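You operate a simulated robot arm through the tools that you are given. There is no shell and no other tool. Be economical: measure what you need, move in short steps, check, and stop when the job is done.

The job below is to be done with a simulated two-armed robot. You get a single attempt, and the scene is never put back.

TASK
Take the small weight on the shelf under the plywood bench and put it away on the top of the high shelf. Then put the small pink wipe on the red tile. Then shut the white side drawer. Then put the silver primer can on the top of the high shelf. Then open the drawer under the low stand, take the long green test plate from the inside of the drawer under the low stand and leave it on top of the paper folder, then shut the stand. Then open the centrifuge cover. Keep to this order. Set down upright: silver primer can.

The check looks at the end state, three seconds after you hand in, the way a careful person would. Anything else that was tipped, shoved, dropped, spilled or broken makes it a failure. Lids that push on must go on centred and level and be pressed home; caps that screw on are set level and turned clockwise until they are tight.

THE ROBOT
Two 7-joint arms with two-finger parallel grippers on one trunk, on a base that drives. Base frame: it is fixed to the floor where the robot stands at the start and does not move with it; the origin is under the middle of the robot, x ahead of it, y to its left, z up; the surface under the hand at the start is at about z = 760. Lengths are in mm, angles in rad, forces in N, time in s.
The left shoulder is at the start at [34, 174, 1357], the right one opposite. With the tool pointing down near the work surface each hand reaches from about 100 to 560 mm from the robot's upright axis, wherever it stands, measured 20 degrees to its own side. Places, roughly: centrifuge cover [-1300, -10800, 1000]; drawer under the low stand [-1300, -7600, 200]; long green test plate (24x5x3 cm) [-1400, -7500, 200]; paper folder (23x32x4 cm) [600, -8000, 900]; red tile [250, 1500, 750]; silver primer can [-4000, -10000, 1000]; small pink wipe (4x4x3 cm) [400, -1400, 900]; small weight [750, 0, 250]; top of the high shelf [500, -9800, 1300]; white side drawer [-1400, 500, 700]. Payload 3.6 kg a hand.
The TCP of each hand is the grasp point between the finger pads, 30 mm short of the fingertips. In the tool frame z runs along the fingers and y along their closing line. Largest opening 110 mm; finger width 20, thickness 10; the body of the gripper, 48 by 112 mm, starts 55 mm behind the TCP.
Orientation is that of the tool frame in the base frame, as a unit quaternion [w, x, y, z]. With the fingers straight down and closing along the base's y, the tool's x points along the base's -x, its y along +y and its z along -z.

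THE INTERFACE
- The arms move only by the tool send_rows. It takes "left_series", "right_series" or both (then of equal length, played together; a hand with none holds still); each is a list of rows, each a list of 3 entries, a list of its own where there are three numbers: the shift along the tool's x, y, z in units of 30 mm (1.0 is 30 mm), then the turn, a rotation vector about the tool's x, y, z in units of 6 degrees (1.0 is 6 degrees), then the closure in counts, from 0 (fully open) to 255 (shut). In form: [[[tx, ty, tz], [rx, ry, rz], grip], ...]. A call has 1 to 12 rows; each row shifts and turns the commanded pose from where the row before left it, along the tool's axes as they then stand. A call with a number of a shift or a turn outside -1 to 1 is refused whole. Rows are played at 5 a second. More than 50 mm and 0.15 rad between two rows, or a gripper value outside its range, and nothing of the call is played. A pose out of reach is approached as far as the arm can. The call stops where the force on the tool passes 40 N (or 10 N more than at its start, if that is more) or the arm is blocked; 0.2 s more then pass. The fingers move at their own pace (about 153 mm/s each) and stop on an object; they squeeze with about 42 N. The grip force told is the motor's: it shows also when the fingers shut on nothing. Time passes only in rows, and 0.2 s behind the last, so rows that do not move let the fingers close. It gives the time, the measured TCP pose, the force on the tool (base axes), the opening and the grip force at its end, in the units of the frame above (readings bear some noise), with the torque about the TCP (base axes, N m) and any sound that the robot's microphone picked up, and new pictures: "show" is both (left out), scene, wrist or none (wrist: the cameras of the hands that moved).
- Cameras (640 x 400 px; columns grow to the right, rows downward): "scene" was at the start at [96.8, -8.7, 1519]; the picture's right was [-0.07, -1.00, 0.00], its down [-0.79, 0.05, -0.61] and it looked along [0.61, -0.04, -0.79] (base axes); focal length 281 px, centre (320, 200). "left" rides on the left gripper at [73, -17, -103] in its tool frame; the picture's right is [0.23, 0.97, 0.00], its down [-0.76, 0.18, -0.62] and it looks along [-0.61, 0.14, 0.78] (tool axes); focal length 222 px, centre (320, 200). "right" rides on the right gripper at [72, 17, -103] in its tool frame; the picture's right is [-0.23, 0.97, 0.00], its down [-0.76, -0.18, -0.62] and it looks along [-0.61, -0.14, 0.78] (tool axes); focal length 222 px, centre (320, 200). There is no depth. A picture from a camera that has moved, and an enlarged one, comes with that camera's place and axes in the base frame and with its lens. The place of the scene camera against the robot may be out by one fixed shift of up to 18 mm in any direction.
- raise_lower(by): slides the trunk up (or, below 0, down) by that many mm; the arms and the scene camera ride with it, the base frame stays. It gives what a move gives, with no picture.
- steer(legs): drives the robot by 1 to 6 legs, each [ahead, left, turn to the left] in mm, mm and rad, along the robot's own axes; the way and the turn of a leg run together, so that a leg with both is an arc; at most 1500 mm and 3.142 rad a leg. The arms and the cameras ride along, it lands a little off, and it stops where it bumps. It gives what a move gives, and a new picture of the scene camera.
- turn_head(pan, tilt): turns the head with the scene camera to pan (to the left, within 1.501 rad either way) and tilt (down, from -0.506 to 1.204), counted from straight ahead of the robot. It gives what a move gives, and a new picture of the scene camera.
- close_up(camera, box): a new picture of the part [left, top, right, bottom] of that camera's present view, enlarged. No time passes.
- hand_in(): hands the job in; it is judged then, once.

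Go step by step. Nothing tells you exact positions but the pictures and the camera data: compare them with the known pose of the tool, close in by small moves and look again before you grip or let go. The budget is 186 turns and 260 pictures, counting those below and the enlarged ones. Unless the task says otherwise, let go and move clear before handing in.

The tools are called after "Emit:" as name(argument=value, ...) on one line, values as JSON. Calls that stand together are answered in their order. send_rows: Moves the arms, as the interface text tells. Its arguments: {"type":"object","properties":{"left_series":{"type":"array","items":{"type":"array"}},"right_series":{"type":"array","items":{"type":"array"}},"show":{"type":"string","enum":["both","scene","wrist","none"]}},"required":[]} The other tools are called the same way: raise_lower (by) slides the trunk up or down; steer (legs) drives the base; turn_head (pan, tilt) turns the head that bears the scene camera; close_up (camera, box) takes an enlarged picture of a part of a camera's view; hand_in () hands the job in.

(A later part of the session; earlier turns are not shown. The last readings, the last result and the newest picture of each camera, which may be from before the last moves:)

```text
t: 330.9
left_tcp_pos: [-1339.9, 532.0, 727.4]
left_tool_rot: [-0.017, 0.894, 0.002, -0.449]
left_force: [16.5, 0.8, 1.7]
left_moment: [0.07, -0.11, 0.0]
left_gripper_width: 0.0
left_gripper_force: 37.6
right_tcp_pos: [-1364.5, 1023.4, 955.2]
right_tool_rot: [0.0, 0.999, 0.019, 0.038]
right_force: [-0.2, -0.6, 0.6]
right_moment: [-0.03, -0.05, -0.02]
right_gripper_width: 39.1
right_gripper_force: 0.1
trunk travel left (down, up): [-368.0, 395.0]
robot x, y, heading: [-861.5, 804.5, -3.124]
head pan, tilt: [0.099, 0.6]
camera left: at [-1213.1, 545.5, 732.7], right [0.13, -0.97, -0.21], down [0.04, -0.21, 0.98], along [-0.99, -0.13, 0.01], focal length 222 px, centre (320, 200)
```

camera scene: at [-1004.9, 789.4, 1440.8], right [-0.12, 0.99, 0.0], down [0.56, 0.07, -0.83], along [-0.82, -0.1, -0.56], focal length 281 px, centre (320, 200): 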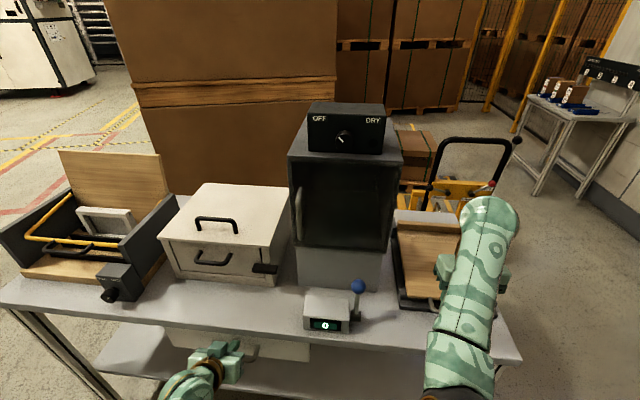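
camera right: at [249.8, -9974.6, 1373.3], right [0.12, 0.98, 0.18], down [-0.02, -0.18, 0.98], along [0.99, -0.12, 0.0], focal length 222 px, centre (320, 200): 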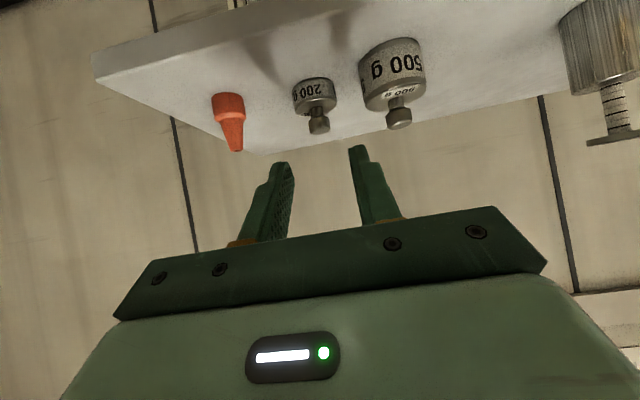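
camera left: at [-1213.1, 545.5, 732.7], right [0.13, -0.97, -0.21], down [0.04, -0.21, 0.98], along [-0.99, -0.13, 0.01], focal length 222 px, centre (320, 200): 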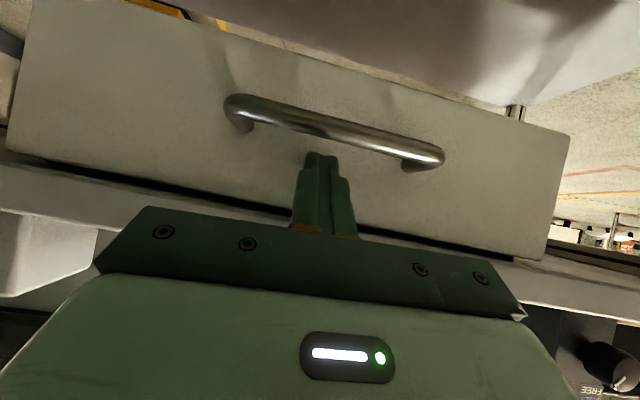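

The drawer hit its stop, so it is shut. Backing off, raising the trunk and heading to the primer can.

Emit:
steer(legs=[[-250, 0, 0]])

Emit:
raise_lower(by=350)

Emit:
steer(legs=[[0, 1480, 0], [1250, 0, 0], [0, 0, 1.56]])

```text
t: 332.8
left_tcp_pos: [-1089.8, 536.6, 728.3]
left_tool_rot: [-0.019, 0.893, 0.0, -0.449]
left_force: [0.0, 0.1, 0.4]
left_moment: [0.0, -0.02, -0.02]
left_gripper_width: 0.1
left_gripper_force: 37.8
right_tcp_pos: [-1111.6, 1028.2, 955.0]
right_tool_rot: [0.0, 0.999, 0.016, 0.039]
right_force: [0.8, 1.0, 0.1]
right_moment: [0.0, 0.04, 0.01]
right_gripper_width: 38.7
right_gripper_force: 0.0
trunk travel left (down, up): [-368.0, 395.0]
robot x, y, heading: [-603.3, 806.9, -3.132]
head pan, tilt: [0.099, 0.6]
camera scene: at [-752.5, 792.9, 1440.8], right [-0.11, 0.99, 0.0], down [0.56, 0.06, -0.83], along [-0.82, -0.09, -0.56], focal length 281 px, centre (320, 200)
```

scene: 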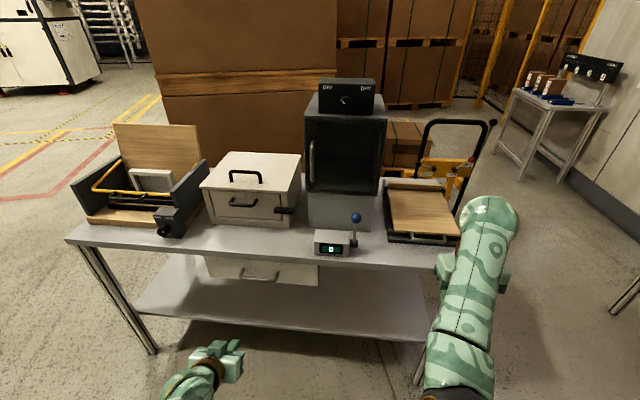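

```text
t: 336.2
left_tcp_pos: [-1090.7, 536.4, 1078.7]
left_tool_rot: [-0.019, 0.893, 0.0, -0.449]
left_force: [0.1, 0.0, -0.4]
left_moment: [0.0, 0.02, 0.01]
left_gripper_width: 0.2
left_gripper_force: 37.3
right_tcp_pos: [-1111.9, 1028.1, 1303.7]
right_tool_rot: [-0.001, 0.999, 0.017, 0.038]
right_force: [0.2, 0.4, 0.5]
right_moment: [-0.02, 0.0, -0.01]
right_gripper_width: 38.8
right_gripper_force: 0.1
trunk travel left (down, up): [-718.0, 45.0]
robot x, y, heading: [-603.7, 806.7, -3.129]
head pan, tilt: [0.099, 0.6]
```

```text
t: 353.2
left_tcp_pos: [-1567.0, -1154.3, 1078.1]
left_tool_rot: [0.31, 0.619, 0.644, -0.324]
left_force: [-1.0, 1.0, 0.0]
left_moment: [0.01, 0.01, -0.04]
left_gripper_width: 0.1
left_gripper_force: 37.5
right_tcp_pos: [-2055.1, -1197.2, 1304.8]
right_tool_rot: [-0.028, 0.68, 0.732, 0.026]
right_force: [-0.7, -0.1, 0.1]
right_moment: [0.01, -0.02, 0.0]
right_gripper_width: 39.1
right_gripper_force: 0.1
trunk travel left (down, up): [-718.0, 45.0]
robot x, y, heading: [-1857.1, -682.1, -1.524]
head pan, tilt: [0.099, 0.6]
camera scene: at [-1847.5, -783.1, 1792.1], right [-0.99, -0.15, 0.0], down [-0.08, 0.56, -0.82], along [0.12, -0.82, -0.57], focal length 281 px, centre (320, 200)
```

scene: 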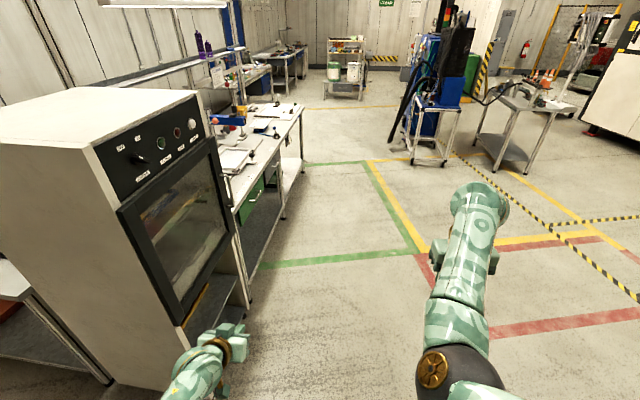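

The drawer is flush. Driving down the aisle.

Emit:
steer(legs=[[0, -50, -0.045], [1500, 0, 0], [1500, 0, 0], [1450, 0, 0]])

Emit:
turn_head(pan=-0.45, tilt=0.3)

```text
t: 374.9
left_tcp_pos: [-1583.8, -5611.6, 1078.4]
left_tool_rot: [0.303, 0.635, 0.628, -0.332]
left_force: [0.2, -1.0, 0.2]
left_moment: [-0.03, 0.0, 0.0]
left_gripper_width: 0.0
left_gripper_force: 37.5
right_tcp_pos: [-2075.8, -5627.8, 1304.5]
right_tool_rot: [-0.028, 0.7, 0.713, 0.028]
right_force: [-0.1, 0.5, 0.3]
right_moment: [0.0, -0.01, 0.02]
right_gripper_width: 38.7
right_gripper_force: 0.1
trunk travel left (down, up): [-718.0, 45.0]
robot x, y, heading: [-1848.0, -5122.0, -1.573]
head pan, tilt: [0.099, 0.6]
camera scene: at [-1844.8, -5226.3, 1792.1], right [-1.0, -0.1, 0.0], down [-0.05, 0.56, -0.82], along [0.08, -0.82, -0.57], focal length 281 px, centre (320, 200)
```

scene: 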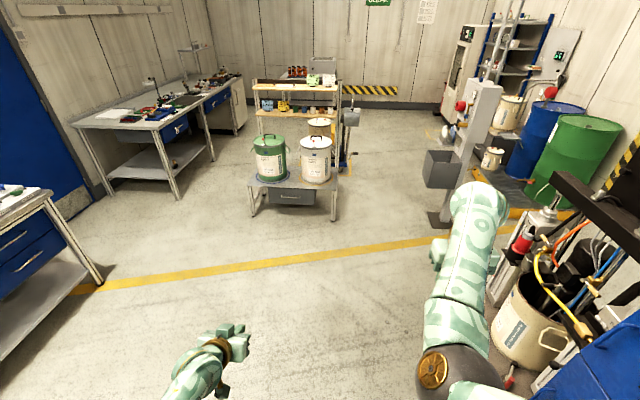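

```text
t: 375.9
left_tcp_pos: [-1583.9, -5612.0, 1078.3]
left_tool_rot: [0.303, 0.635, 0.628, -0.333]
left_force: [0.9, -0.6, -0.1]
left_moment: [0.0, 0.0, 0.0]
left_gripper_width: 0.0
left_gripper_force: 37.7
right_tcp_pos: [-2075.1, -5626.7, 1305.5]
right_tool_rot: [-0.027, 0.7, 0.713, 0.028]
right_force: [-0.1, -0.2, -0.4]
right_moment: [0.01, -0.02, 0.01]
right_gripper_width: 38.7
right_gripper_force: 0.1
trunk travel left (down, up): [-718.0, 45.0]
robot x, y, heading: [-1842.6, -5123.0, -1.572]
head pan, tilt: [-0.45, 0.3]
camera scene: at [-1894.0, -5222.3, 1819.6], right [-0.9, 0.44, 0.0], down [0.13, 0.27, -0.96], along [-0.42, -0.86, -0.3], focal length 281 px, centre (320, 200)
```

scene: 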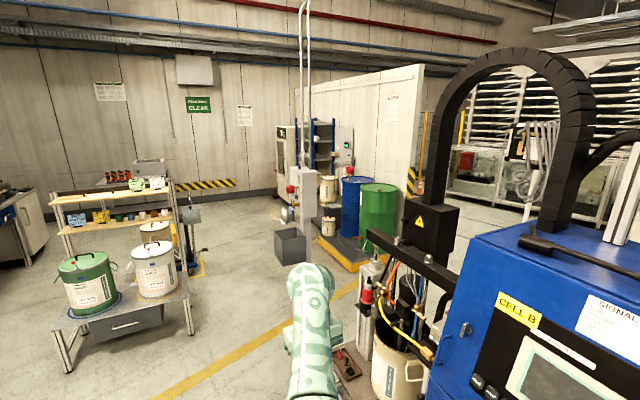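

Emit:
close_up(camera="scene", box=[250, 95, 410, 195])

```text
4.00 times, centred on (330, 145) of scene
camera zoom: at [-1894.0, -5222.3, 1819.6], right [-0.9, 0.44, 0.0], down [0.13, 0.27, -0.96], along [-0.42, -0.86, -0.3], focal length 1124 px, centre (280, 420)
```

zoom: 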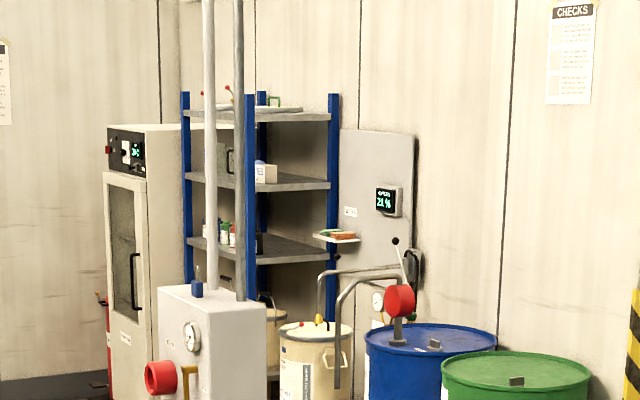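

The can should be on the blue-post shelf in the far corner. I'll go between the stand and the post station.

Emit:
steer(legs=[[1400, -370, 0], [1400, 0, 0], [900, 0, 0]])

Emit:
turn_head(pan=-0.9, tilt=0.4)

```text
t: 381.8
left_tcp_pos: [-1955.0, -6840.8, 1079.2]
left_tool_rot: [0.298, 0.646, 0.616, -0.338]
left_force: [-0.5, 1.0, -0.3]
left_moment: [-0.01, -0.01, 0.02]
left_gripper_width: 0.0
left_gripper_force: 38.2
right_tcp_pos: [-2449.1, -6840.7, 1304.2]
right_tool_rot: [-0.027, 0.712, 0.702, 0.028]
right_force: [-0.5, -0.4, 0.1]
right_moment: [-0.01, -0.02, 0.0]
right_gripper_width: 38.7
right_gripper_force: 0.0
trunk travel left (down, up): [-718.0, 45.0]
robot x, y, heading: [-2199.1, -6348.8, -1.605]
head pan, tilt: [-0.45, 0.3]
stopped in leg 1: the robot was blocked; the commanded pose is now the measured one
camera scene: at [-2254.7, -6443.2, 1819.6], right [-0.88, 0.47, 0.0], down [0.14, 0.26, -0.95], along [-0.45, -0.84, -0.3], focal length 281 px, centre (320, 200)
```

scene: 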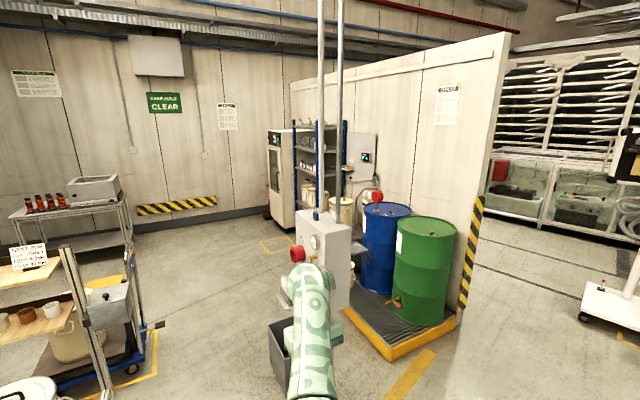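

```text
t: 382.7
left_tcp_pos: [-1952.9, -6842.3, 1077.3]
left_tool_rot: [0.297, 0.645, 0.618, -0.338]
left_force: [-0.3, -0.5, 0.3]
left_moment: [-0.02, -0.03, -0.01]
left_gripper_width: 0.0
left_gripper_force: 37.8
right_tcp_pos: [-2445.4, -6841.1, 1304.6]
right_tool_rot: [-0.027, 0.711, 0.702, 0.028]
right_force: [0.2, 0.5, 0.2]
right_moment: [-0.02, 0.01, 0.01]
right_gripper_width: 38.6
right_gripper_force: 0.0
trunk travel left (down, up): [-718.0, 45.0]
robot x, y, heading: [-2200.2, -6351.2, -1.607]
head pan, tilt: [-0.901, 0.4]
camera scene: at [-2280.7, -6416.0, 1810.5], right [-0.59, 0.8, 0.0], down [0.31, 0.23, -0.92], along [-0.74, -0.55, -0.39], focal length 281 px, centre (320, 200)
```

scene: 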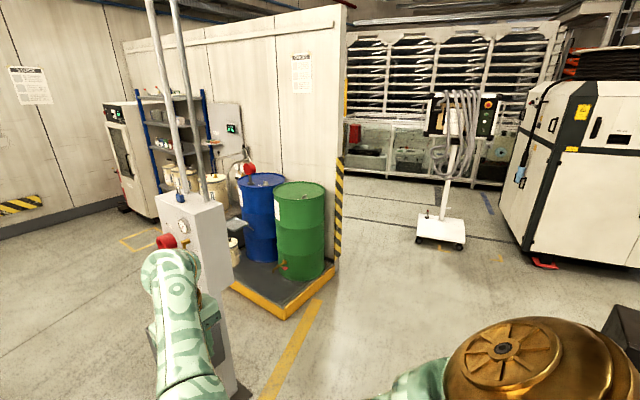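

Something at my right side (the hose pot/machine) stopped me. I'll shift left and continue.

Emit:
steer(legs=[[0, 180, 0.03], [1300, 0, 0], [1300, 0, 0]])

Emit:
turn_head(pan=-0.9, tilt=0.4)

```text
t: 389.2
left_tcp_pos: [-1776.3, -7984.9, 1073.6]
left_tool_rot: [0.296, 0.641, 0.626, -0.332]
left_force: [2.1, 7.9, 5.5]
left_moment: [-0.08, -0.1, 0.12]
left_gripper_width: 0.0
left_gripper_force: 37.8
right_tcp_pos: [-2264.3, -8002.3, 1306.9]
right_tool_rot: [-0.028, 0.703, 0.71, 0.027]
right_force: [0.3, -0.3, -0.5]
right_moment: [-0.01, 0.01, -0.01]
right_gripper_width: 39.0
right_gripper_force: 0.1
trunk travel left (down, up): [-718.0, 45.0]
robot x, y, heading: [-2030.9, -7502.1, -1.581]
head pan, tilt: [-0.901, 0.4]
stopped in leg 2: the force on the tool passed its limit at 328 N (the readings are from after the stop); the commanded pose is now the measured one
camera scene: at [-2112.8, -7572.6, 1810.5], right [-0.61, 0.79, 0.0], down [0.31, 0.24, -0.92], along [-0.73, -0.57, -0.39], focal length 281 px, centre (320, 200)
```

scene: 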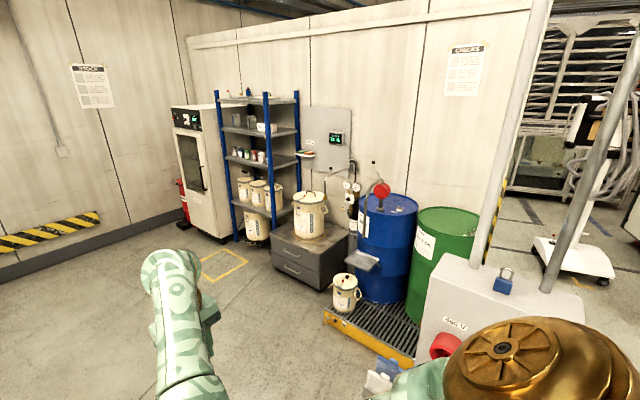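

```text
t: 389.8
left_tcp_pos: [-1775.3, -7985.1, 1074.3]
left_tool_rot: [0.296, 0.64, 0.627, -0.332]
left_force: [2.6, 7.5, 4.5]
left_moment: [-0.04, -0.03, 0.08]
left_gripper_width: 0.2
left_gripper_force: 37.2
right_tcp_pos: [-2266.1, -8001.4, 1305.4]
right_tool_rot: [-0.027, 0.702, 0.711, 0.027]
right_force: [-0.5, -0.4, -0.5]
right_moment: [-0.01, 0.02, 0.03]
right_gripper_width: 38.6
right_gripper_force: 0.1
trunk travel left (down, up): [-718.0, 45.0]
robot x, y, heading: [-2029.5, -7504.2, -1.58]
head pan, tilt: [-0.901, 0.4]
camera scene: at [-2112.0, -7572.3, 1810.5], right [-0.61, 0.79, 0.0], down [0.31, 0.24, -0.92], along [-0.73, -0.57, -0.39], focal length 281 px, centre (320, 200)
```

scene: 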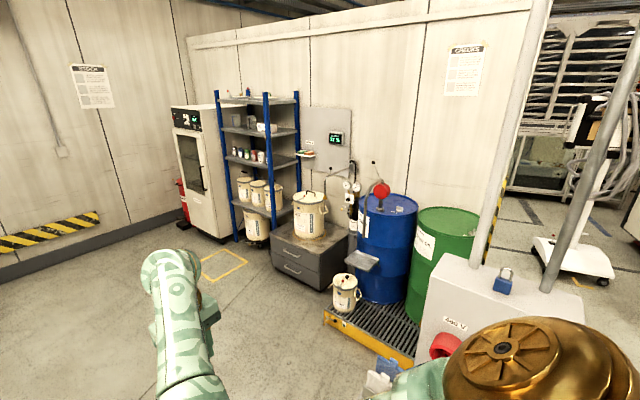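

My left hand hit something, so I'm backing off at once and looking to the left.

Emit:
steer(legs=[[-200, 0, 0]])

Emit:
turn_head(pan=0.3, tilt=0.6)

```text
t: 391.4
left_tcp_pos: [-1772.1, -7791.1, 1072.0]
left_tool_rot: [0.297, 0.639, 0.629, -0.33]
left_force: [-0.1, 0.8, -1.3]
left_moment: [0.02, 0.0, 0.02]
left_gripper_width: 0.0
left_gripper_force: 37.7
right_tcp_pos: [-2262.0, -7811.1, 1305.2]
right_tool_rot: [-0.028, 0.701, 0.712, 0.027]
right_force: [0.9, 0.1, -0.1]
right_moment: [0.02, 0.01, 0.01]
right_gripper_width: 39.0
right_gripper_force: 0.0
trunk travel left (down, up): [-718.0, 45.0]
robot x, y, heading: [-2028.4, -7304.3, -1.58]
head pan, tilt: [-0.901, 0.4]
camera scene: at [-2110.3, -7381.3, 1810.3], right [-0.62, 0.79, 0.0], down [0.31, 0.24, -0.92], along [-0.72, -0.57, -0.39], focal length 281 px, centre (320, 200)
```

scene: 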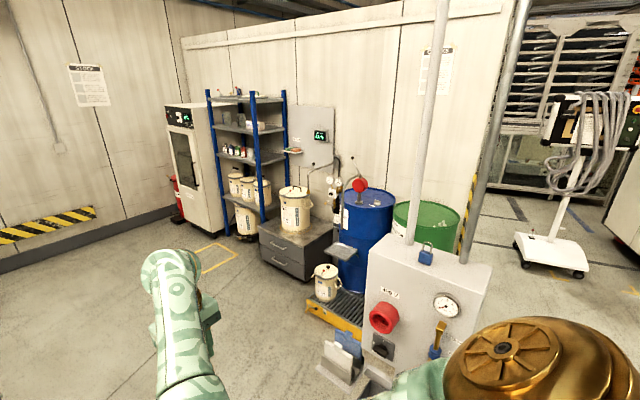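

```text
t: 392.8
left_tcp_pos: [-1772.3, -7789.9, 1073.1]
left_tool_rot: [0.297, 0.639, 0.628, -0.331]
left_force: [0.6, -1.1, -0.1]
left_moment: [0.01, 0.01, -0.04]
left_gripper_width: 0.1
left_gripper_force: 37.9
right_tcp_pos: [-2260.8, -7808.5, 1305.2]
right_tool_rot: [-0.028, 0.701, 0.712, 0.027]
right_force: [-0.3, 0.6, 0.8]
right_moment: [-0.02, 0.0, 0.0]
right_gripper_width: 38.9
right_gripper_force: 0.1
trunk travel left (down, up): [-718.0, 45.0]
robot x, y, heading: [-2032.1, -7308.0, -1.575]
head pan, tilt: [0.3, 0.6]
camera scene: at [-2011.7, -7407.1, 1792.2], right [-0.96, -0.29, 0.0], down [-0.16, 0.54, -0.83], along [0.24, -0.79, -0.57], focal length 281 px, centre (320, 200)
```

scene: 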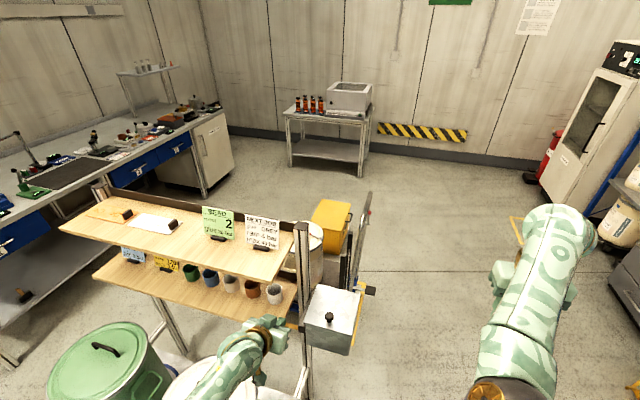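

I struck the gray box or rack post beside the mixer; nothing looks displaced. I'll move over to x≈-2450, well clear, and then continue.

Emit:
steer(legs=[[0, -420, 0], [1300, 0, 0], [450, 0, 0], [0, 0, -1.2]])

Emit:
turn_head(pan=0, tilt=0.45)

```text
t: 395.8
left_tcp_pos: [-2176.8, -7797.1, 1073.9]
left_tool_rot: [0.295, 0.642, 0.625, -0.332]
left_force: [-0.2, -0.1, -0.3]
left_moment: [0.02, 0.01, 0.0]
left_gripper_width: 0.0
left_gripper_force: 37.5
right_tcp_pos: [-2665.7, -7812.9, 1303.9]
right_tool_rot: [-0.028, 0.704, 0.709, 0.028]
right_force: [0.3, 0.1, 0.0]
right_moment: [0.0, 0.0, 0.03]
right_gripper_width: 38.8
right_gripper_force: 0.1
trunk travel left (down, up): [-718.0, 45.0]
robot x, y, heading: [-2432.1, -7317.9, -1.581]
head pan, tilt: [0.3, 0.6]
stopped in leg 2: the robot was blocked; the commanded pose is now the measured one
camera scene: at [-2413.0, -7413.7, 1792.1], right [-0.96, -0.28, 0.0], down [-0.16, 0.54, -0.82], along [0.23, -0.79, -0.57], focal length 281 px, centre (320, 200)
```

scene: 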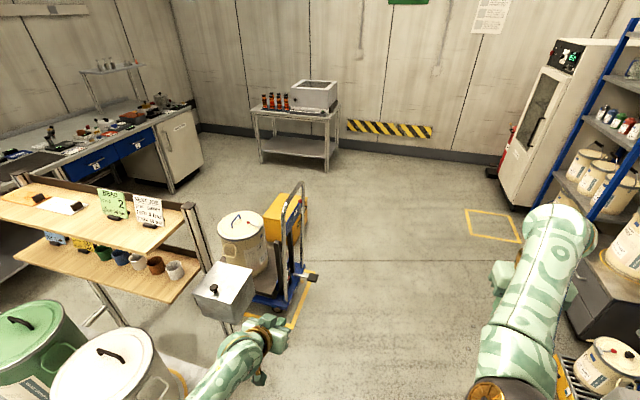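

```text
t: 396.6
left_tcp_pos: [-2177.2, -7795.8, 1074.4]
left_tool_rot: [0.295, 0.642, 0.625, -0.333]
left_force: [-0.3, -0.2, -0.3]
left_moment: [0.02, -0.01, -0.01]
left_gripper_width: 0.0
left_gripper_force: 38.1
right_tcp_pos: [-2664.8, -7812.9, 1305.0]
right_tool_rot: [-0.029, 0.704, 0.709, 0.027]
right_force: [-0.8, 0.8, -0.3]
right_moment: [0.0, 0.0, -0.02]
right_gripper_width: 38.8
right_gripper_force: 0.1
trunk travel left (down, up): [-718.0, 45.0]
robot x, y, heading: [-2430.5, -7313.4, -1.588]
head pan, tilt: [0.0, 0.45]
camera scene: at [-2438.9, -7419.0, 1805.7], right [-1.0, 0.01, 0.0], down [0.01, 0.44, -0.9], along [-0.01, -0.9, -0.44], focal length 281 px, centre (320, 200)
```

scene: 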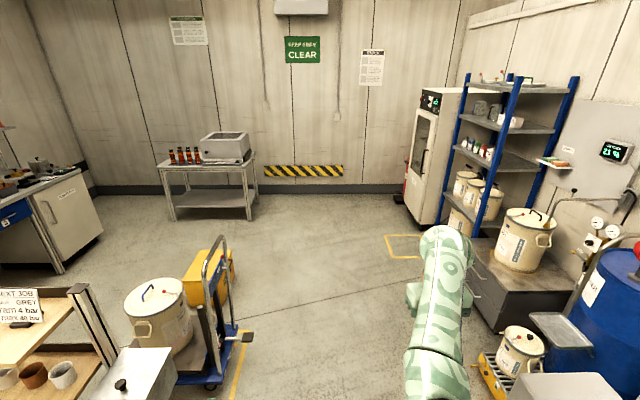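

Blocked again; I need to see what's at my right front.

Emit:
turn_head(pan=-0.7, tilt=1.0)

```text
t: 397.7
left_tcp_pos: [-2176.6, -7797.2, 1073.3]
left_tool_rot: [0.295, 0.642, 0.625, -0.333]
left_force: [0.3, -0.1, 0.2]
left_moment: [0.01, -0.02, 0.03]
left_gripper_width: 0.1
left_gripper_force: 38.1
right_tcp_pos: [-2665.2, -7811.3, 1304.1]
right_tool_rot: [-0.028, 0.705, 0.709, 0.028]
right_force: [-0.2, 0.4, -0.1]
right_moment: [0.01, 0.01, -0.01]
right_gripper_width: 38.6
right_gripper_force: 0.0
trunk travel left (down, up): [-718.0, 45.0]
robot x, y, heading: [-2430.4, -7311.4, -1.586]
head pan, tilt: [-0.7, 1.0]
camera scene: at [-2483.3, -7380.1, 1760.2], right [-0.76, 0.65, 0.0], down [0.55, 0.64, -0.54], along [-0.35, -0.41, -0.84], focal length 281 px, centre (320, 200)
```

scene: 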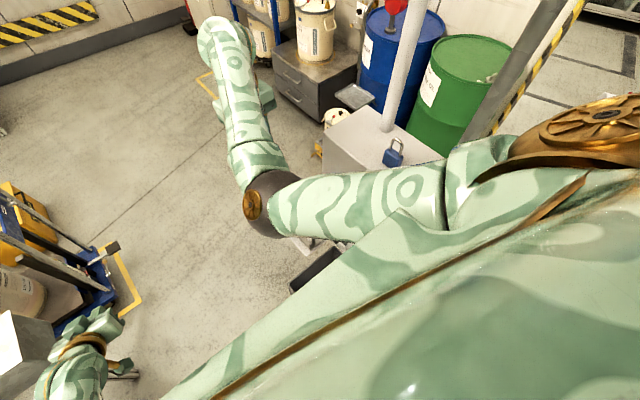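

The post station's bin (x≈-2700) caught my base. I'll shift 60 mm left and pass through, then shift right past the bin.

Emit:
steer(legs=[[0, 65, 0.015], [850, 0, 0], [0, -250, 0], [850, 0, 0], [0, 0, -1.2]])

Emit:
turn_head(pan=0, tilt=0.5)

```text
t: 411.2
left_tcp_pos: [-2973.0, -9413.0, 1074.2]
left_tool_rot: [0.062, 0.88, 0.165, -0.441]
left_force: [0.0, -0.6, -0.5]
left_moment: [0.03, -0.03, -0.02]
left_gripper_width: 0.0
left_gripper_force: 37.9
right_tcp_pos: [-3177.9, -8968.0, 1303.9]
right_tool_rot: [-0.008, 0.979, 0.201, 0.038]
right_force: [-1.0, 0.0, 0.8]
right_moment: [0.03, -0.01, 0.01]
right_gripper_width: 38.9
right_gripper_force: 0.1
trunk travel left (down, up): [-718.0, 45.0]
robot x, y, heading: [-2625.8, -8990.3, -2.759]
head pan, tilt: [-0.7, 1.0]
camera scene: at [-2709.6, -8977.4, 1760.1], right [0.31, 0.95, 0.0], down [0.8, -0.26, -0.54], along [-0.51, 0.17, -0.84], focal length 281 px, centre (320, 200)
```

scene: 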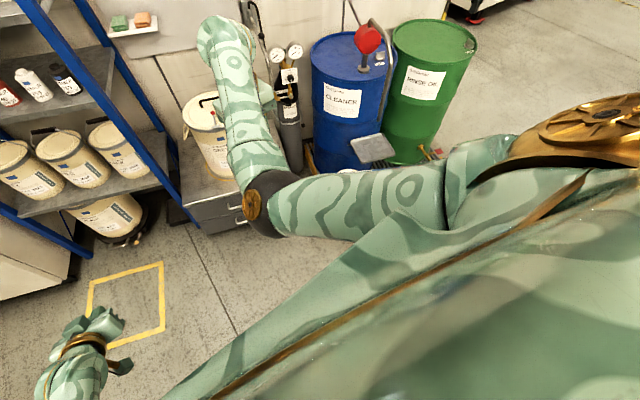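

```text
t: 412.3
left_tcp_pos: [-2973.2, -9413.0, 1073.7]
left_tool_rot: [0.062, 0.88, 0.165, -0.44]
left_force: [-0.8, 0.6, -0.3]
left_moment: [-0.01, 0.01, -0.01]
left_gripper_width: 0.0
left_gripper_force: 37.8
right_tcp_pos: [-3179.4, -8967.8, 1304.4]
right_tool_rot: [-0.009, 0.979, 0.2, 0.038]
right_force: [-0.5, -1.0, 0.1]
right_moment: [-0.01, 0.02, -0.03]
right_gripper_width: 39.0
right_gripper_force: 0.1
trunk travel left (down, up): [-718.0, 45.0]
robot x, y, heading: [-2626.5, -8990.6, -2.76]
head pan, tilt: [0.0, 0.499]
camera scene: at [-2727.9, -9033.0, 1801.2], right [-0.37, 0.93, 0.0], down [0.44, 0.18, -0.88], along [-0.81, -0.33, -0.48], focal length 281 px, centre (320, 200)
```

scene: 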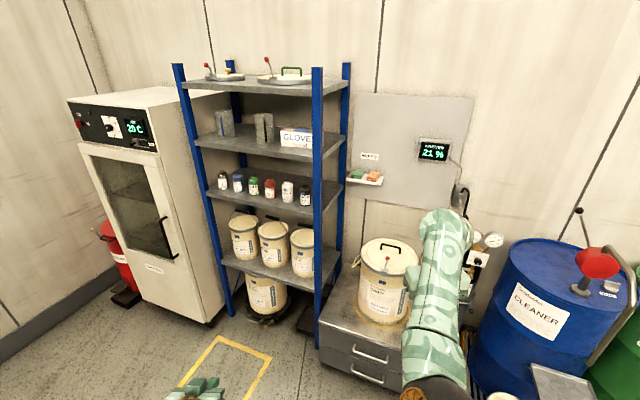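

Emit:
close_up(camera="scene", box=[170, 60, 370, 220])

```text
2.50 times, centred on (270, 140) of scene
camera zoom: at [-2727.9, -9033.0, 1801.2], right [-0.37, 0.93, 0.0], down [0.44, 0.18, -0.88], along [-0.81, -0.33, -0.48], focal length 702 px, centre (445, 350)
```

zoom: 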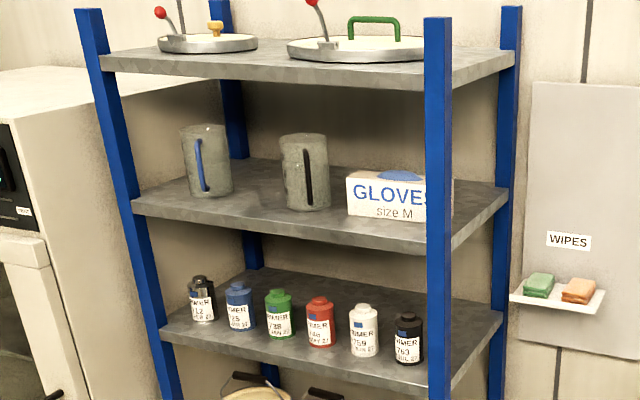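

The silver primer can is the leftmost on the can shelf (about (-3900, -10132), shelf z≈1060). I'll use the right hand with a slight yaw. Pitching it forward and moving into place.

Emit:
send_rows(right_series=[[[0, 0, 0], [0, -1, 0], 80], [[0, 0, 0], [0, -1, 0], 80], [[0, 0, 0], [0, -1, 0], 80], [[0, 0, 0], [0, -1, 0], 80], [[0, 0, 0], [0, -1, 0], 80], [[0, 0, 0], [0, -1, 0], 80], [[0, 0, 0], [0, -1, 0], 80], [[0, 0, 0], [0, -1, 0], 80], [[0, 0, 0], [0, -1, 0], 80]], show="none")

Emit:
raise_lower(by=-180)

Emit:
steer(legs=[[-50, 960, 0.05]])

Emit:
send_rows(right_series=[[[0, 0, 0], [0, 0, 0], 80]], show="wrist")

```text
t: 413.4
left_tcp_pos: [-2974.3, -9413.6, 1074.2]
left_tool_rot: [0.063, 0.88, 0.166, -0.441]
left_force: [1.2, -0.4, 0.1]
left_moment: [-0.03, 0.0, 0.02]
left_gripper_width: 0.1
left_gripper_force: 37.9
right_tcp_pos: [-3226.1, -8969.0, 1392.0]
right_tool_rot: [0.038, 0.949, 0.183, -0.252]
right_force: [-0.8, 0.3, -0.1]
right_moment: [-0.01, 0.06, 0.01]
right_gripper_width: 75.6
right_gripper_force: 0.0
trunk travel left (down, up): [-718.0, 45.0]
robot x, y, heading: [-2628.8, -8993.0, -2.762]
head pan, tilt: [0.0, 0.499]
stopped in row 5 (right hand): the arm was blocked; the commanded pose is now the measured one
```

```text
t: 415.4
left_tcp_pos: [-2973.2, -9414.0, 892.6]
left_tool_rot: [0.062, 0.88, 0.165, -0.44]
left_force: [0.2, 0.5, 0.3]
left_moment: [-0.02, -0.02, -0.04]
left_gripper_width: 0.2
left_gripper_force: 37.3
right_tcp_pos: [-3227.9, -8963.6, 1215.2]
right_tool_rot: [0.034, 0.949, 0.181, -0.255]
right_force: [0.5, -0.4, 1.1]
right_moment: [-0.02, -0.02, -0.03]
right_gripper_width: 75.7
right_gripper_force: 0.1
trunk travel left (down, up): [-538.0, 225.0]
robot x, y, heading: [-2623.5, -8994.6, -2.753]
head pan, tilt: [0.0, 0.499]
```

```text
t: 420.3
left_tcp_pos: [-2540.3, -10282.5, 892.3]
left_tool_rot: [0.069, 0.877, 0.181, -0.439]
left_force: [-0.5, -0.1, 0.2]
left_moment: [0.02, 0.01, -0.03]
left_gripper_width: 0.2
left_gripper_force: 37.7
right_tcp_pos: [-2812.5, -9843.9, 1215.3]
right_tool_rot: [0.038, 0.946, 0.197, -0.255]
right_force: [0.3, 0.3, 0.2]
right_moment: [0.0, -0.02, 0.01]
right_gripper_width: 75.5
right_gripper_force: 0.0
trunk travel left (down, up): [-538.0, 225.0]
robot x, y, heading: [-2209.3, -9848.2, -2.722]
head pan, tilt: [0.0, 0.499]
camera scene: at [-2315.9, -9896.8, 1621.0], right [-0.41, 0.91, 0.0], down [0.44, 0.19, -0.88], along [-0.8, -0.36, -0.48], focal length 281 px, centre (320, 200)
```

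scene: 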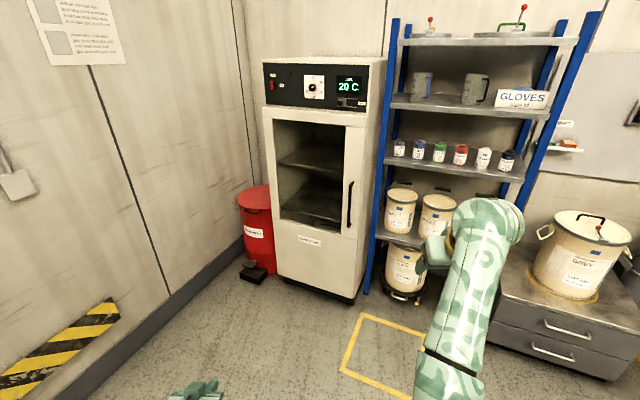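

```text
t: 420.7
left_tcp_pos: [-2542.5, -10282.4, 892.7]
left_tool_rot: [0.069, 0.877, 0.18, -0.439]
left_force: [-0.4, 0.2, -0.6]
left_moment: [-0.02, 0.03, -0.01]
left_gripper_width: 0.0
left_gripper_force: 38.0
right_tcp_pos: [-2812.7, -9840.4, 1216.5]
right_tool_rot: [0.037, 0.946, 0.197, -0.256]
right_force: [-0.9, 0.9, -0.1]
right_moment: [0.0, 0.01, 0.03]
right_gripper_width: 75.6
right_gripper_force: 0.0
trunk travel left (down, up): [-538.0, 225.0]
robot x, y, heading: [-2215.2, -9847.3, -2.72]
head pan, tilt: [0.0, 0.499]
camera right: at [-2701.3, -9813.0, 1269.2], right [0.2, -0.98, 0.08], down [-0.38, 0.0, 0.93], along [-0.9, -0.22, -0.37], focal length 222 px, centre (320, 200)
```

right: 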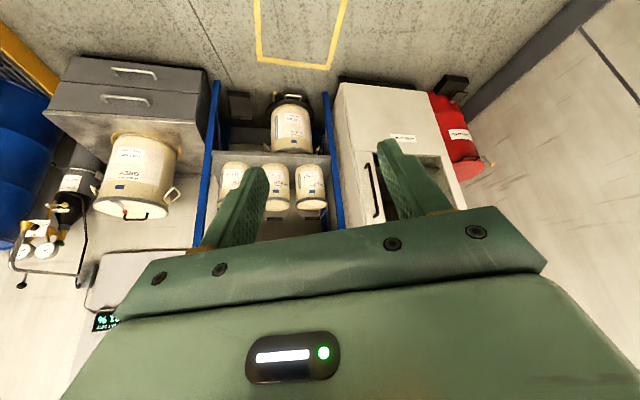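

The can triangulates to (-3876, -10109) with base z≈1080. Finishing the pitch of the right hand while extending.

Emit:
send_rows(right_series=[[[-0.44, 0, 0.83], [0, -1, 0], 80], [[-0.35, 0, 0.87], [0, -1, 0], 80], [[-0.26, 0, 0.91], [0, -1, 0], 80], [[-0.16, 0, 0.93], [0, -1, 0], 80]], show="wrist")

```text
t: 421.7
left_tcp_pos: [-2542.6, -10283.3, 893.2]
left_tool_rot: [0.07, 0.878, 0.181, -0.438]
left_force: [1.0, 0.4, 0.2]
left_moment: [-0.02, 0.02, 0.03]
left_gripper_width: 0.0
left_gripper_force: 37.5
right_tcp_pos: [-2902.8, -9879.3, 1153.8]
right_tool_rot: [0.079, 0.872, 0.186, -0.446]
right_force: [-0.5, -0.2, 0.1]
right_moment: [0.03, 0.02, 0.01]
right_gripper_width: 75.5
right_gripper_force: 0.0
trunk travel left (down, up): [-538.0, 225.0]
robot x, y, heading: [-2210.9, -9849.2, -2.725]
head pan, tilt: [0.0, 0.499]
camera right: at [-2780.4, -9845.3, 1156.3], right [0.26, -0.95, 0.16], down [-0.01, 0.16, 0.99], along [-0.97, -0.26, 0.03], focal length 222 px, centre (320, 200)
```

right: 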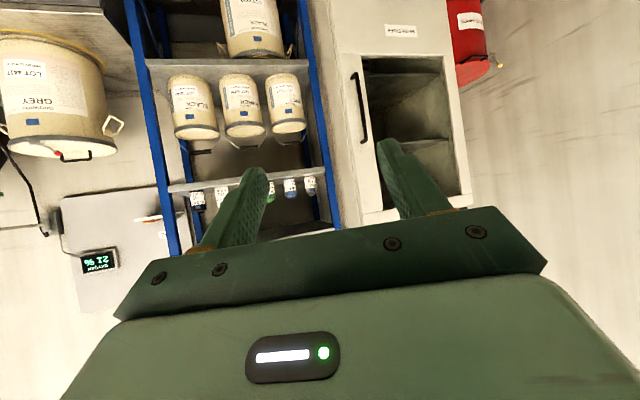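

Aligning: strafe right and drive most of the way in.

Emit:
steer(legs=[[300, -191, 0], [480, 0, 0]])

Emit:
send_rows(right_series=[[[0, 0, 0], [0, 0, 0], 80]], show="wrist")

```text
t: 426.4
left_tcp_pos: [-3322.4, -10416.1, 893.1]
left_tool_rot: [0.066, 0.878, 0.174, -0.44]
left_force: [-0.4, 0.0, -0.1]
left_moment: [0.02, -0.06, -0.01]
left_gripper_width: 0.1
left_gripper_force: 37.9
right_tcp_pos: [-3677.5, -10005.6, 1154.6]
right_tool_rot: [0.074, 0.874, 0.177, -0.446]
right_force: [-0.2, -1.3, -0.9]
right_moment: [0.01, -0.01, -0.05]
right_gripper_width: 75.5
right_gripper_force: 0.1
trunk travel left (down, up): [-538.0, 225.0]
robot x, y, heading: [-2983.1, -9984.8, -2.742]
head pan, tilt: [0.0, 0.499]
camera scene: at [-3091.8, -10032.9, 1620.9], right [-0.39, 0.92, 0.0], down [0.44, 0.19, -0.88], along [-0.81, -0.34, -0.48], focal length 281 px, centre (320, 200)
```

scene: 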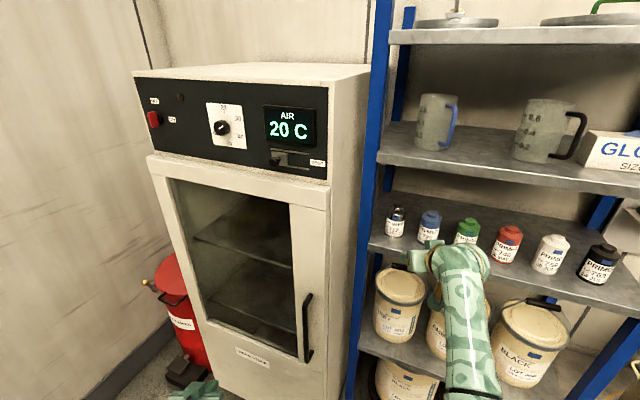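

```text
t: 426.8
left_tcp_pos: [-3321.4, -10413.5, 894.0]
left_tool_rot: [0.066, 0.879, 0.175, -0.44]
left_force: [0.0, 0.6, -0.8]
left_moment: [-0.01, -0.01, -0.01]
left_gripper_width: 0.0
left_gripper_force: 38.0
right_tcp_pos: [-3675.9, -10006.7, 1154.3]
right_tool_rot: [0.075, 0.874, 0.178, -0.447]
right_force: [0.6, -0.2, 0.4]
right_moment: [0.02, 0.0, -0.01]
right_gripper_width: 75.6
right_gripper_force: 0.1
trunk travel left (down, up): [-538.0, 225.0]
robot x, y, heading: [-2983.4, -9987.0, -2.738]
head pan, tilt: [0.0, 0.499]
camera right: at [-3554.0, -9974.2, 1157.4], right [0.25, -0.96, 0.16], down [-0.01, 0.16, 0.99], along [-0.97, -0.24, 0.03], focal length 222 px, centre (320, 200)
```

right: 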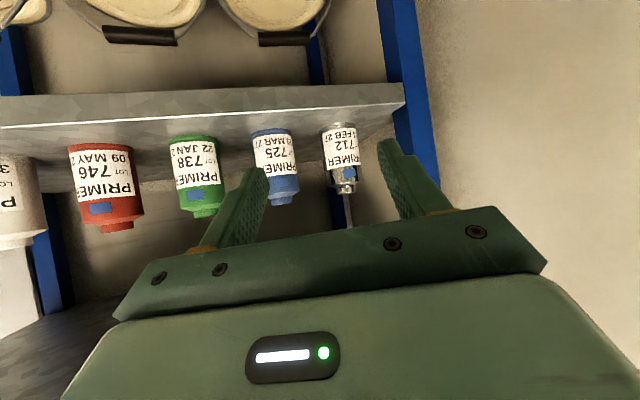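

Can center about (-3861, -10092), z 1060–1160. Lowering the hand 44 mm and driving in 150.

Emit:
send_rows(right_series=[[[0.59, 0, 0.43], [0, 0, 0], 80], [[0.59, 0, 0.43], [0, 0, 0], 80]], show="none")

Emit:
steer(legs=[[130, 8, 0]])

Emit:
send_rows(right_series=[[[0, 0, 0], [0, 0, 0], 80]], show="wrist")

```text
t: 427.4
left_tcp_pos: [-3323.0, -10415.2, 893.0]
left_tool_rot: [0.066, 0.879, 0.175, -0.439]
left_force: [0.0, -0.6, 0.0]
left_moment: [-0.04, 0.01, 0.01]
left_gripper_width: 0.0
left_gripper_force: 37.8
right_tcp_pos: [-3677.5, -10005.5, 1110.3]
right_tool_rot: [0.075, 0.874, 0.179, -0.446]
right_force: [0.3, -0.1, 0.7]
right_moment: [0.02, 0.0, -0.04]
right_gripper_width: 75.7
right_gripper_force: 0.1
trunk travel left (down, up): [-538.0, 225.0]
robot x, y, heading: [-2983.7, -9986.3, -2.736]
head pan, tilt: [0.0, 0.499]
```

```text
t: 428.7
left_tcp_pos: [-3437.7, -10474.1, 893.1]
left_tool_rot: [0.065, 0.879, 0.174, -0.439]
left_force: [0.5, 0.4, -1.1]
left_moment: [0.0, -0.01, 0.01]
left_gripper_width: 0.0
left_gripper_force: 37.4
right_tcp_pos: [-3793.0, -10065.9, 1109.2]
right_tool_rot: [0.075, 0.874, 0.179, -0.446]
right_force: [0.6, -0.3, -0.2]
right_moment: [-0.01, -0.03, -0.01]
right_gripper_width: 75.4
right_gripper_force: 0.1
trunk travel left (down, up): [-538.0, 225.0]
robot x, y, heading: [-3099.0, -10045.2, -2.731]
head pan, tilt: [0.0, 0.499]
camera scene: at [-3207.9, -10091.6, 1620.9], right [-0.39, 0.92, 0.0], down [0.44, 0.19, -0.88], along [-0.81, -0.34, -0.48], focal length 281 px, centre (320, 200)
```

scene: 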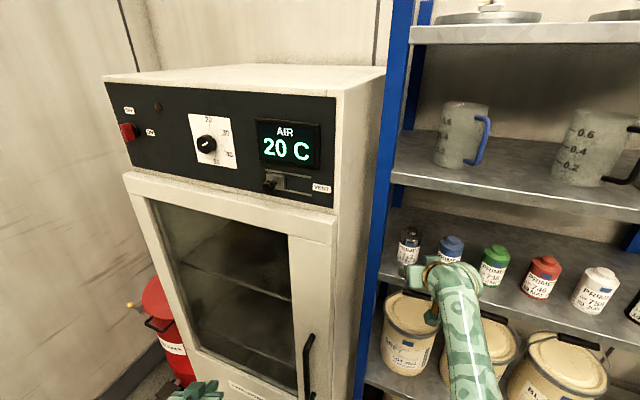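

```text
t: 429.1
left_tcp_pos: [-3438.1, -10471.7, 893.3]
left_tool_rot: [0.067, 0.878, 0.174, -0.44]
left_force: [-0.8, -0.1, -0.3]
left_moment: [0.01, 0.0, -0.03]
left_gripper_width: 0.0
left_gripper_force: 37.7
right_tcp_pos: [-3793.1, -10063.9, 1111.1]
right_tool_rot: [0.075, 0.874, 0.178, -0.446]
right_force: [-0.1, 0.0, -0.7]
right_moment: [0.01, 0.02, 0.0]
right_gripper_width: 75.6
right_gripper_force: 0.0
trunk travel left (down, up): [-538.0, 225.0]
robot x, y, heading: [-3098.6, -10040.3, -2.733]
head pan, tilt: [0.0, 0.499]
camera right: at [-3669.6, -10031.8, 1112.7], right [0.25, -0.96, 0.16], down [-0.01, 0.16, 0.99], along [-0.97, -0.25, 0.03], focal length 222 px, centre (320, 200)
```

right: 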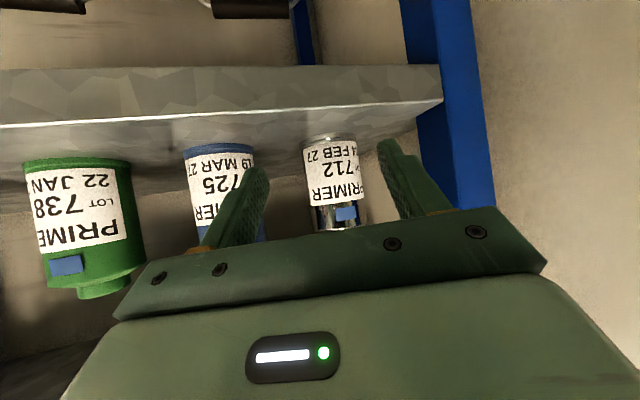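

The can is 83 mm ahead, 7 mm to the left. Advancing with the arm.

Emit:
send_rows(right_series=[[[-0.48, 0.08, 0.66], [0, 0, 0], 80], [[-0.48, 0.08, 0.66], [0, 0, 0], 80], [[-0.44, 0.06, 0.62], [0, 0, 0], 80]], show="wrist")

```text
t: 429.9
left_tcp_pos: [-3438.8, -10473.1, 893.0]
left_tool_rot: [0.067, 0.878, 0.175, -0.44]
left_force: [0.7, 0.8, 0.2]
left_moment: [-0.02, 0.02, -0.01]
left_gripper_width: 0.0
left_gripper_force: 37.5
right_tcp_pos: [-3858.4, -10097.0, 1105.7]
right_tool_rot: [0.075, 0.874, 0.179, -0.445]
right_force: [-0.8, 0.2, 0.1]
right_moment: [-0.03, 0.01, -0.03]
right_gripper_width: 75.5
right_gripper_force: 0.0
trunk travel left (down, up): [-538.0, 225.0]
robot x, y, heading: [-3100.4, -10041.7, -2.734]
head pan, tilt: [0.0, 0.499]
camera right: at [-3734.6, -10065.5, 1108.9], right [0.25, -0.96, 0.16], down [-0.01, 0.16, 0.99], along [-0.97, -0.25, 0.03], focal length 222 px, centre (320, 200)
```

right: 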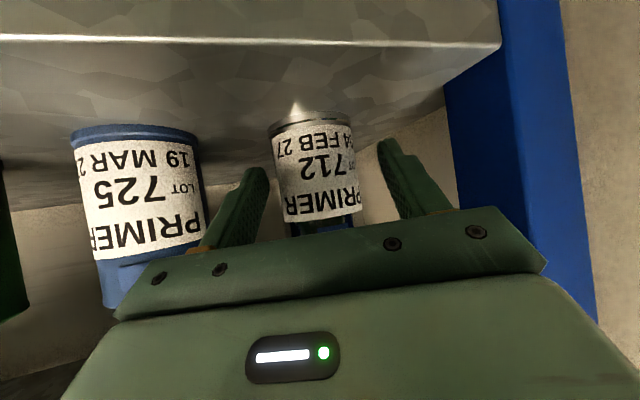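

The can sits between the fingers. Small centring, then close.

Emit:
send_rows(right_series=[[[-0.06, -0.13, 0.08], [0, 0, 0], 80], [[0, 0, 0], [0, 0, 0], 130], [[0, 0, 0], [0, 0, 0], 255], [[0, 0, 0], [0, 0, 0], 255], [[0, 0, 0], [0, 0, 0], 255]], show="wrist")

```text
t: 431.1
left_tcp_pos: [-3438.7, -10473.3, 894.1]
left_tool_rot: [0.066, 0.878, 0.175, -0.44]
left_force: [0.7, -0.2, 0.3]
left_moment: [0.0, 0.0, 0.05]
left_gripper_width: 0.0
left_gripper_force: 37.6
right_tcp_pos: [-3862.2, -10096.3, 1107.2]
right_tool_rot: [0.076, 0.874, 0.179, -0.446]
right_force: [-2.0, 0.5, 3.1]
right_moment: [-0.21, 0.23, -0.06]
right_gripper_width: 58.0
right_gripper_force: 42.3
trunk travel left (down, up): [-538.0, 225.0]
robot x, y, heading: [-3102.2, -10043.1, -2.737]
head pan, tilt: [0.0, 0.499]
camera right: at [-3739.0, -10063.7, 1110.3], right [0.25, -0.96, 0.16], down [-0.01, 0.16, 0.99], along [-0.97, -0.25, 0.03], focal length 222 px, centre (320, 200)
```

right: 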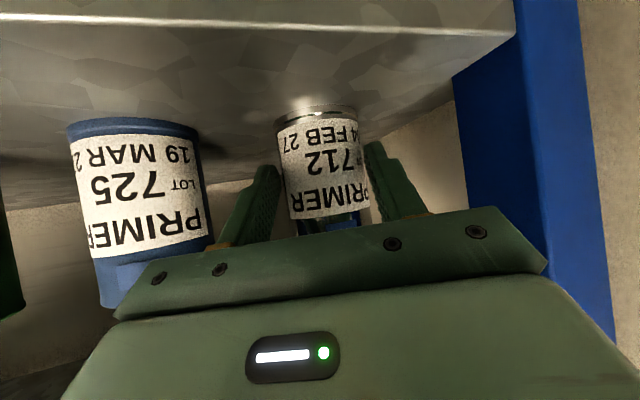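

Gripped at 58 mm. Lifting and backing out.

Emit:
send_rows(right_series=[[[-0.4, 0, -0.3], [0, 0, 0], 255], [[-0.6, 0, -0.44], [0, 0, 0], 255]], show="wrist")

Emit:
steer(legs=[[-450, 0, 0]])

```text
t: 431.7
left_tcp_pos: [-3439.0, -10474.2, 893.1]
left_tool_rot: [0.066, 0.879, 0.175, -0.439]
left_force: [-0.2, 0.0, -0.1]
left_moment: [-0.03, -0.01, -0.01]
left_gripper_width: 0.3
left_gripper_force: 37.8
right_tcp_pos: [-3860.3, -10097.9, 1142.2]
right_tool_rot: [0.074, 0.874, 0.179, -0.445]
right_force: [0.9, 0.9, -3.1]
right_moment: [0.08, -0.05, -0.04]
right_gripper_width: 58.0
right_gripper_force: 42.3
trunk travel left (down, up): [-538.0, 225.0]
robot x, y, heading: [-3100.3, -10040.9, -2.739]
head pan, tilt: [0.0, 0.499]
camera right: at [-3738.5, -10065.7, 1145.4], right [0.25, -0.96, 0.15], down [-0.01, 0.16, 0.99], along [-0.97, -0.25, 0.03], focal length 222 px, centre (320, 200)
```

right: 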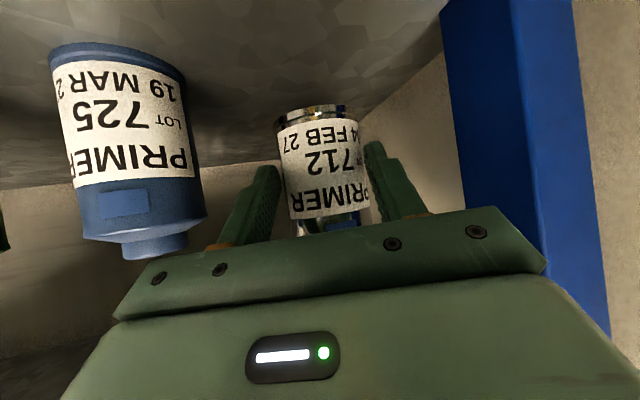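

```text
t: 434.4
left_tcp_pos: [-3015.3, -10294.5, 893.8]
left_tool_rot: [0.068, 0.878, 0.177, -0.439]
left_force: [-0.5, -0.5, -0.6]
left_moment: [-0.01, 0.0, 0.0]
left_gripper_width: 0.0
left_gripper_force: 37.3
right_tcp_pos: [-3440.6, -9922.2, 1143.2]
right_tool_rot: [0.076, 0.873, 0.181, -0.447]
right_force: [0.0, -0.8, -3.3]
right_moment: [0.03, -0.09, -0.03]
right_gripper_width: 57.9
right_gripper_force: 42.1
trunk travel left (down, up): [-538.0, 225.0]
robot x, y, heading: [-2679.6, -9861.9, -2.73]
head pan, tilt: [0.0, 0.499]
camera scene: at [-2787.2, -9910.5, 1621.0], right [-0.4, 0.92, 0.0], down [0.44, 0.19, -0.88], along [-0.8, -0.35, -0.48], focal length 281 px, centre (320, 200)
```

scene: 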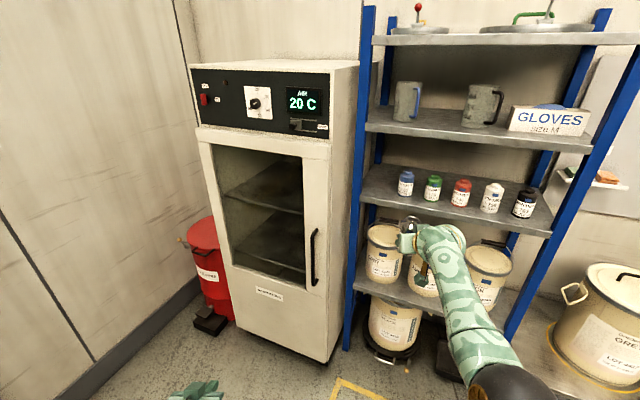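

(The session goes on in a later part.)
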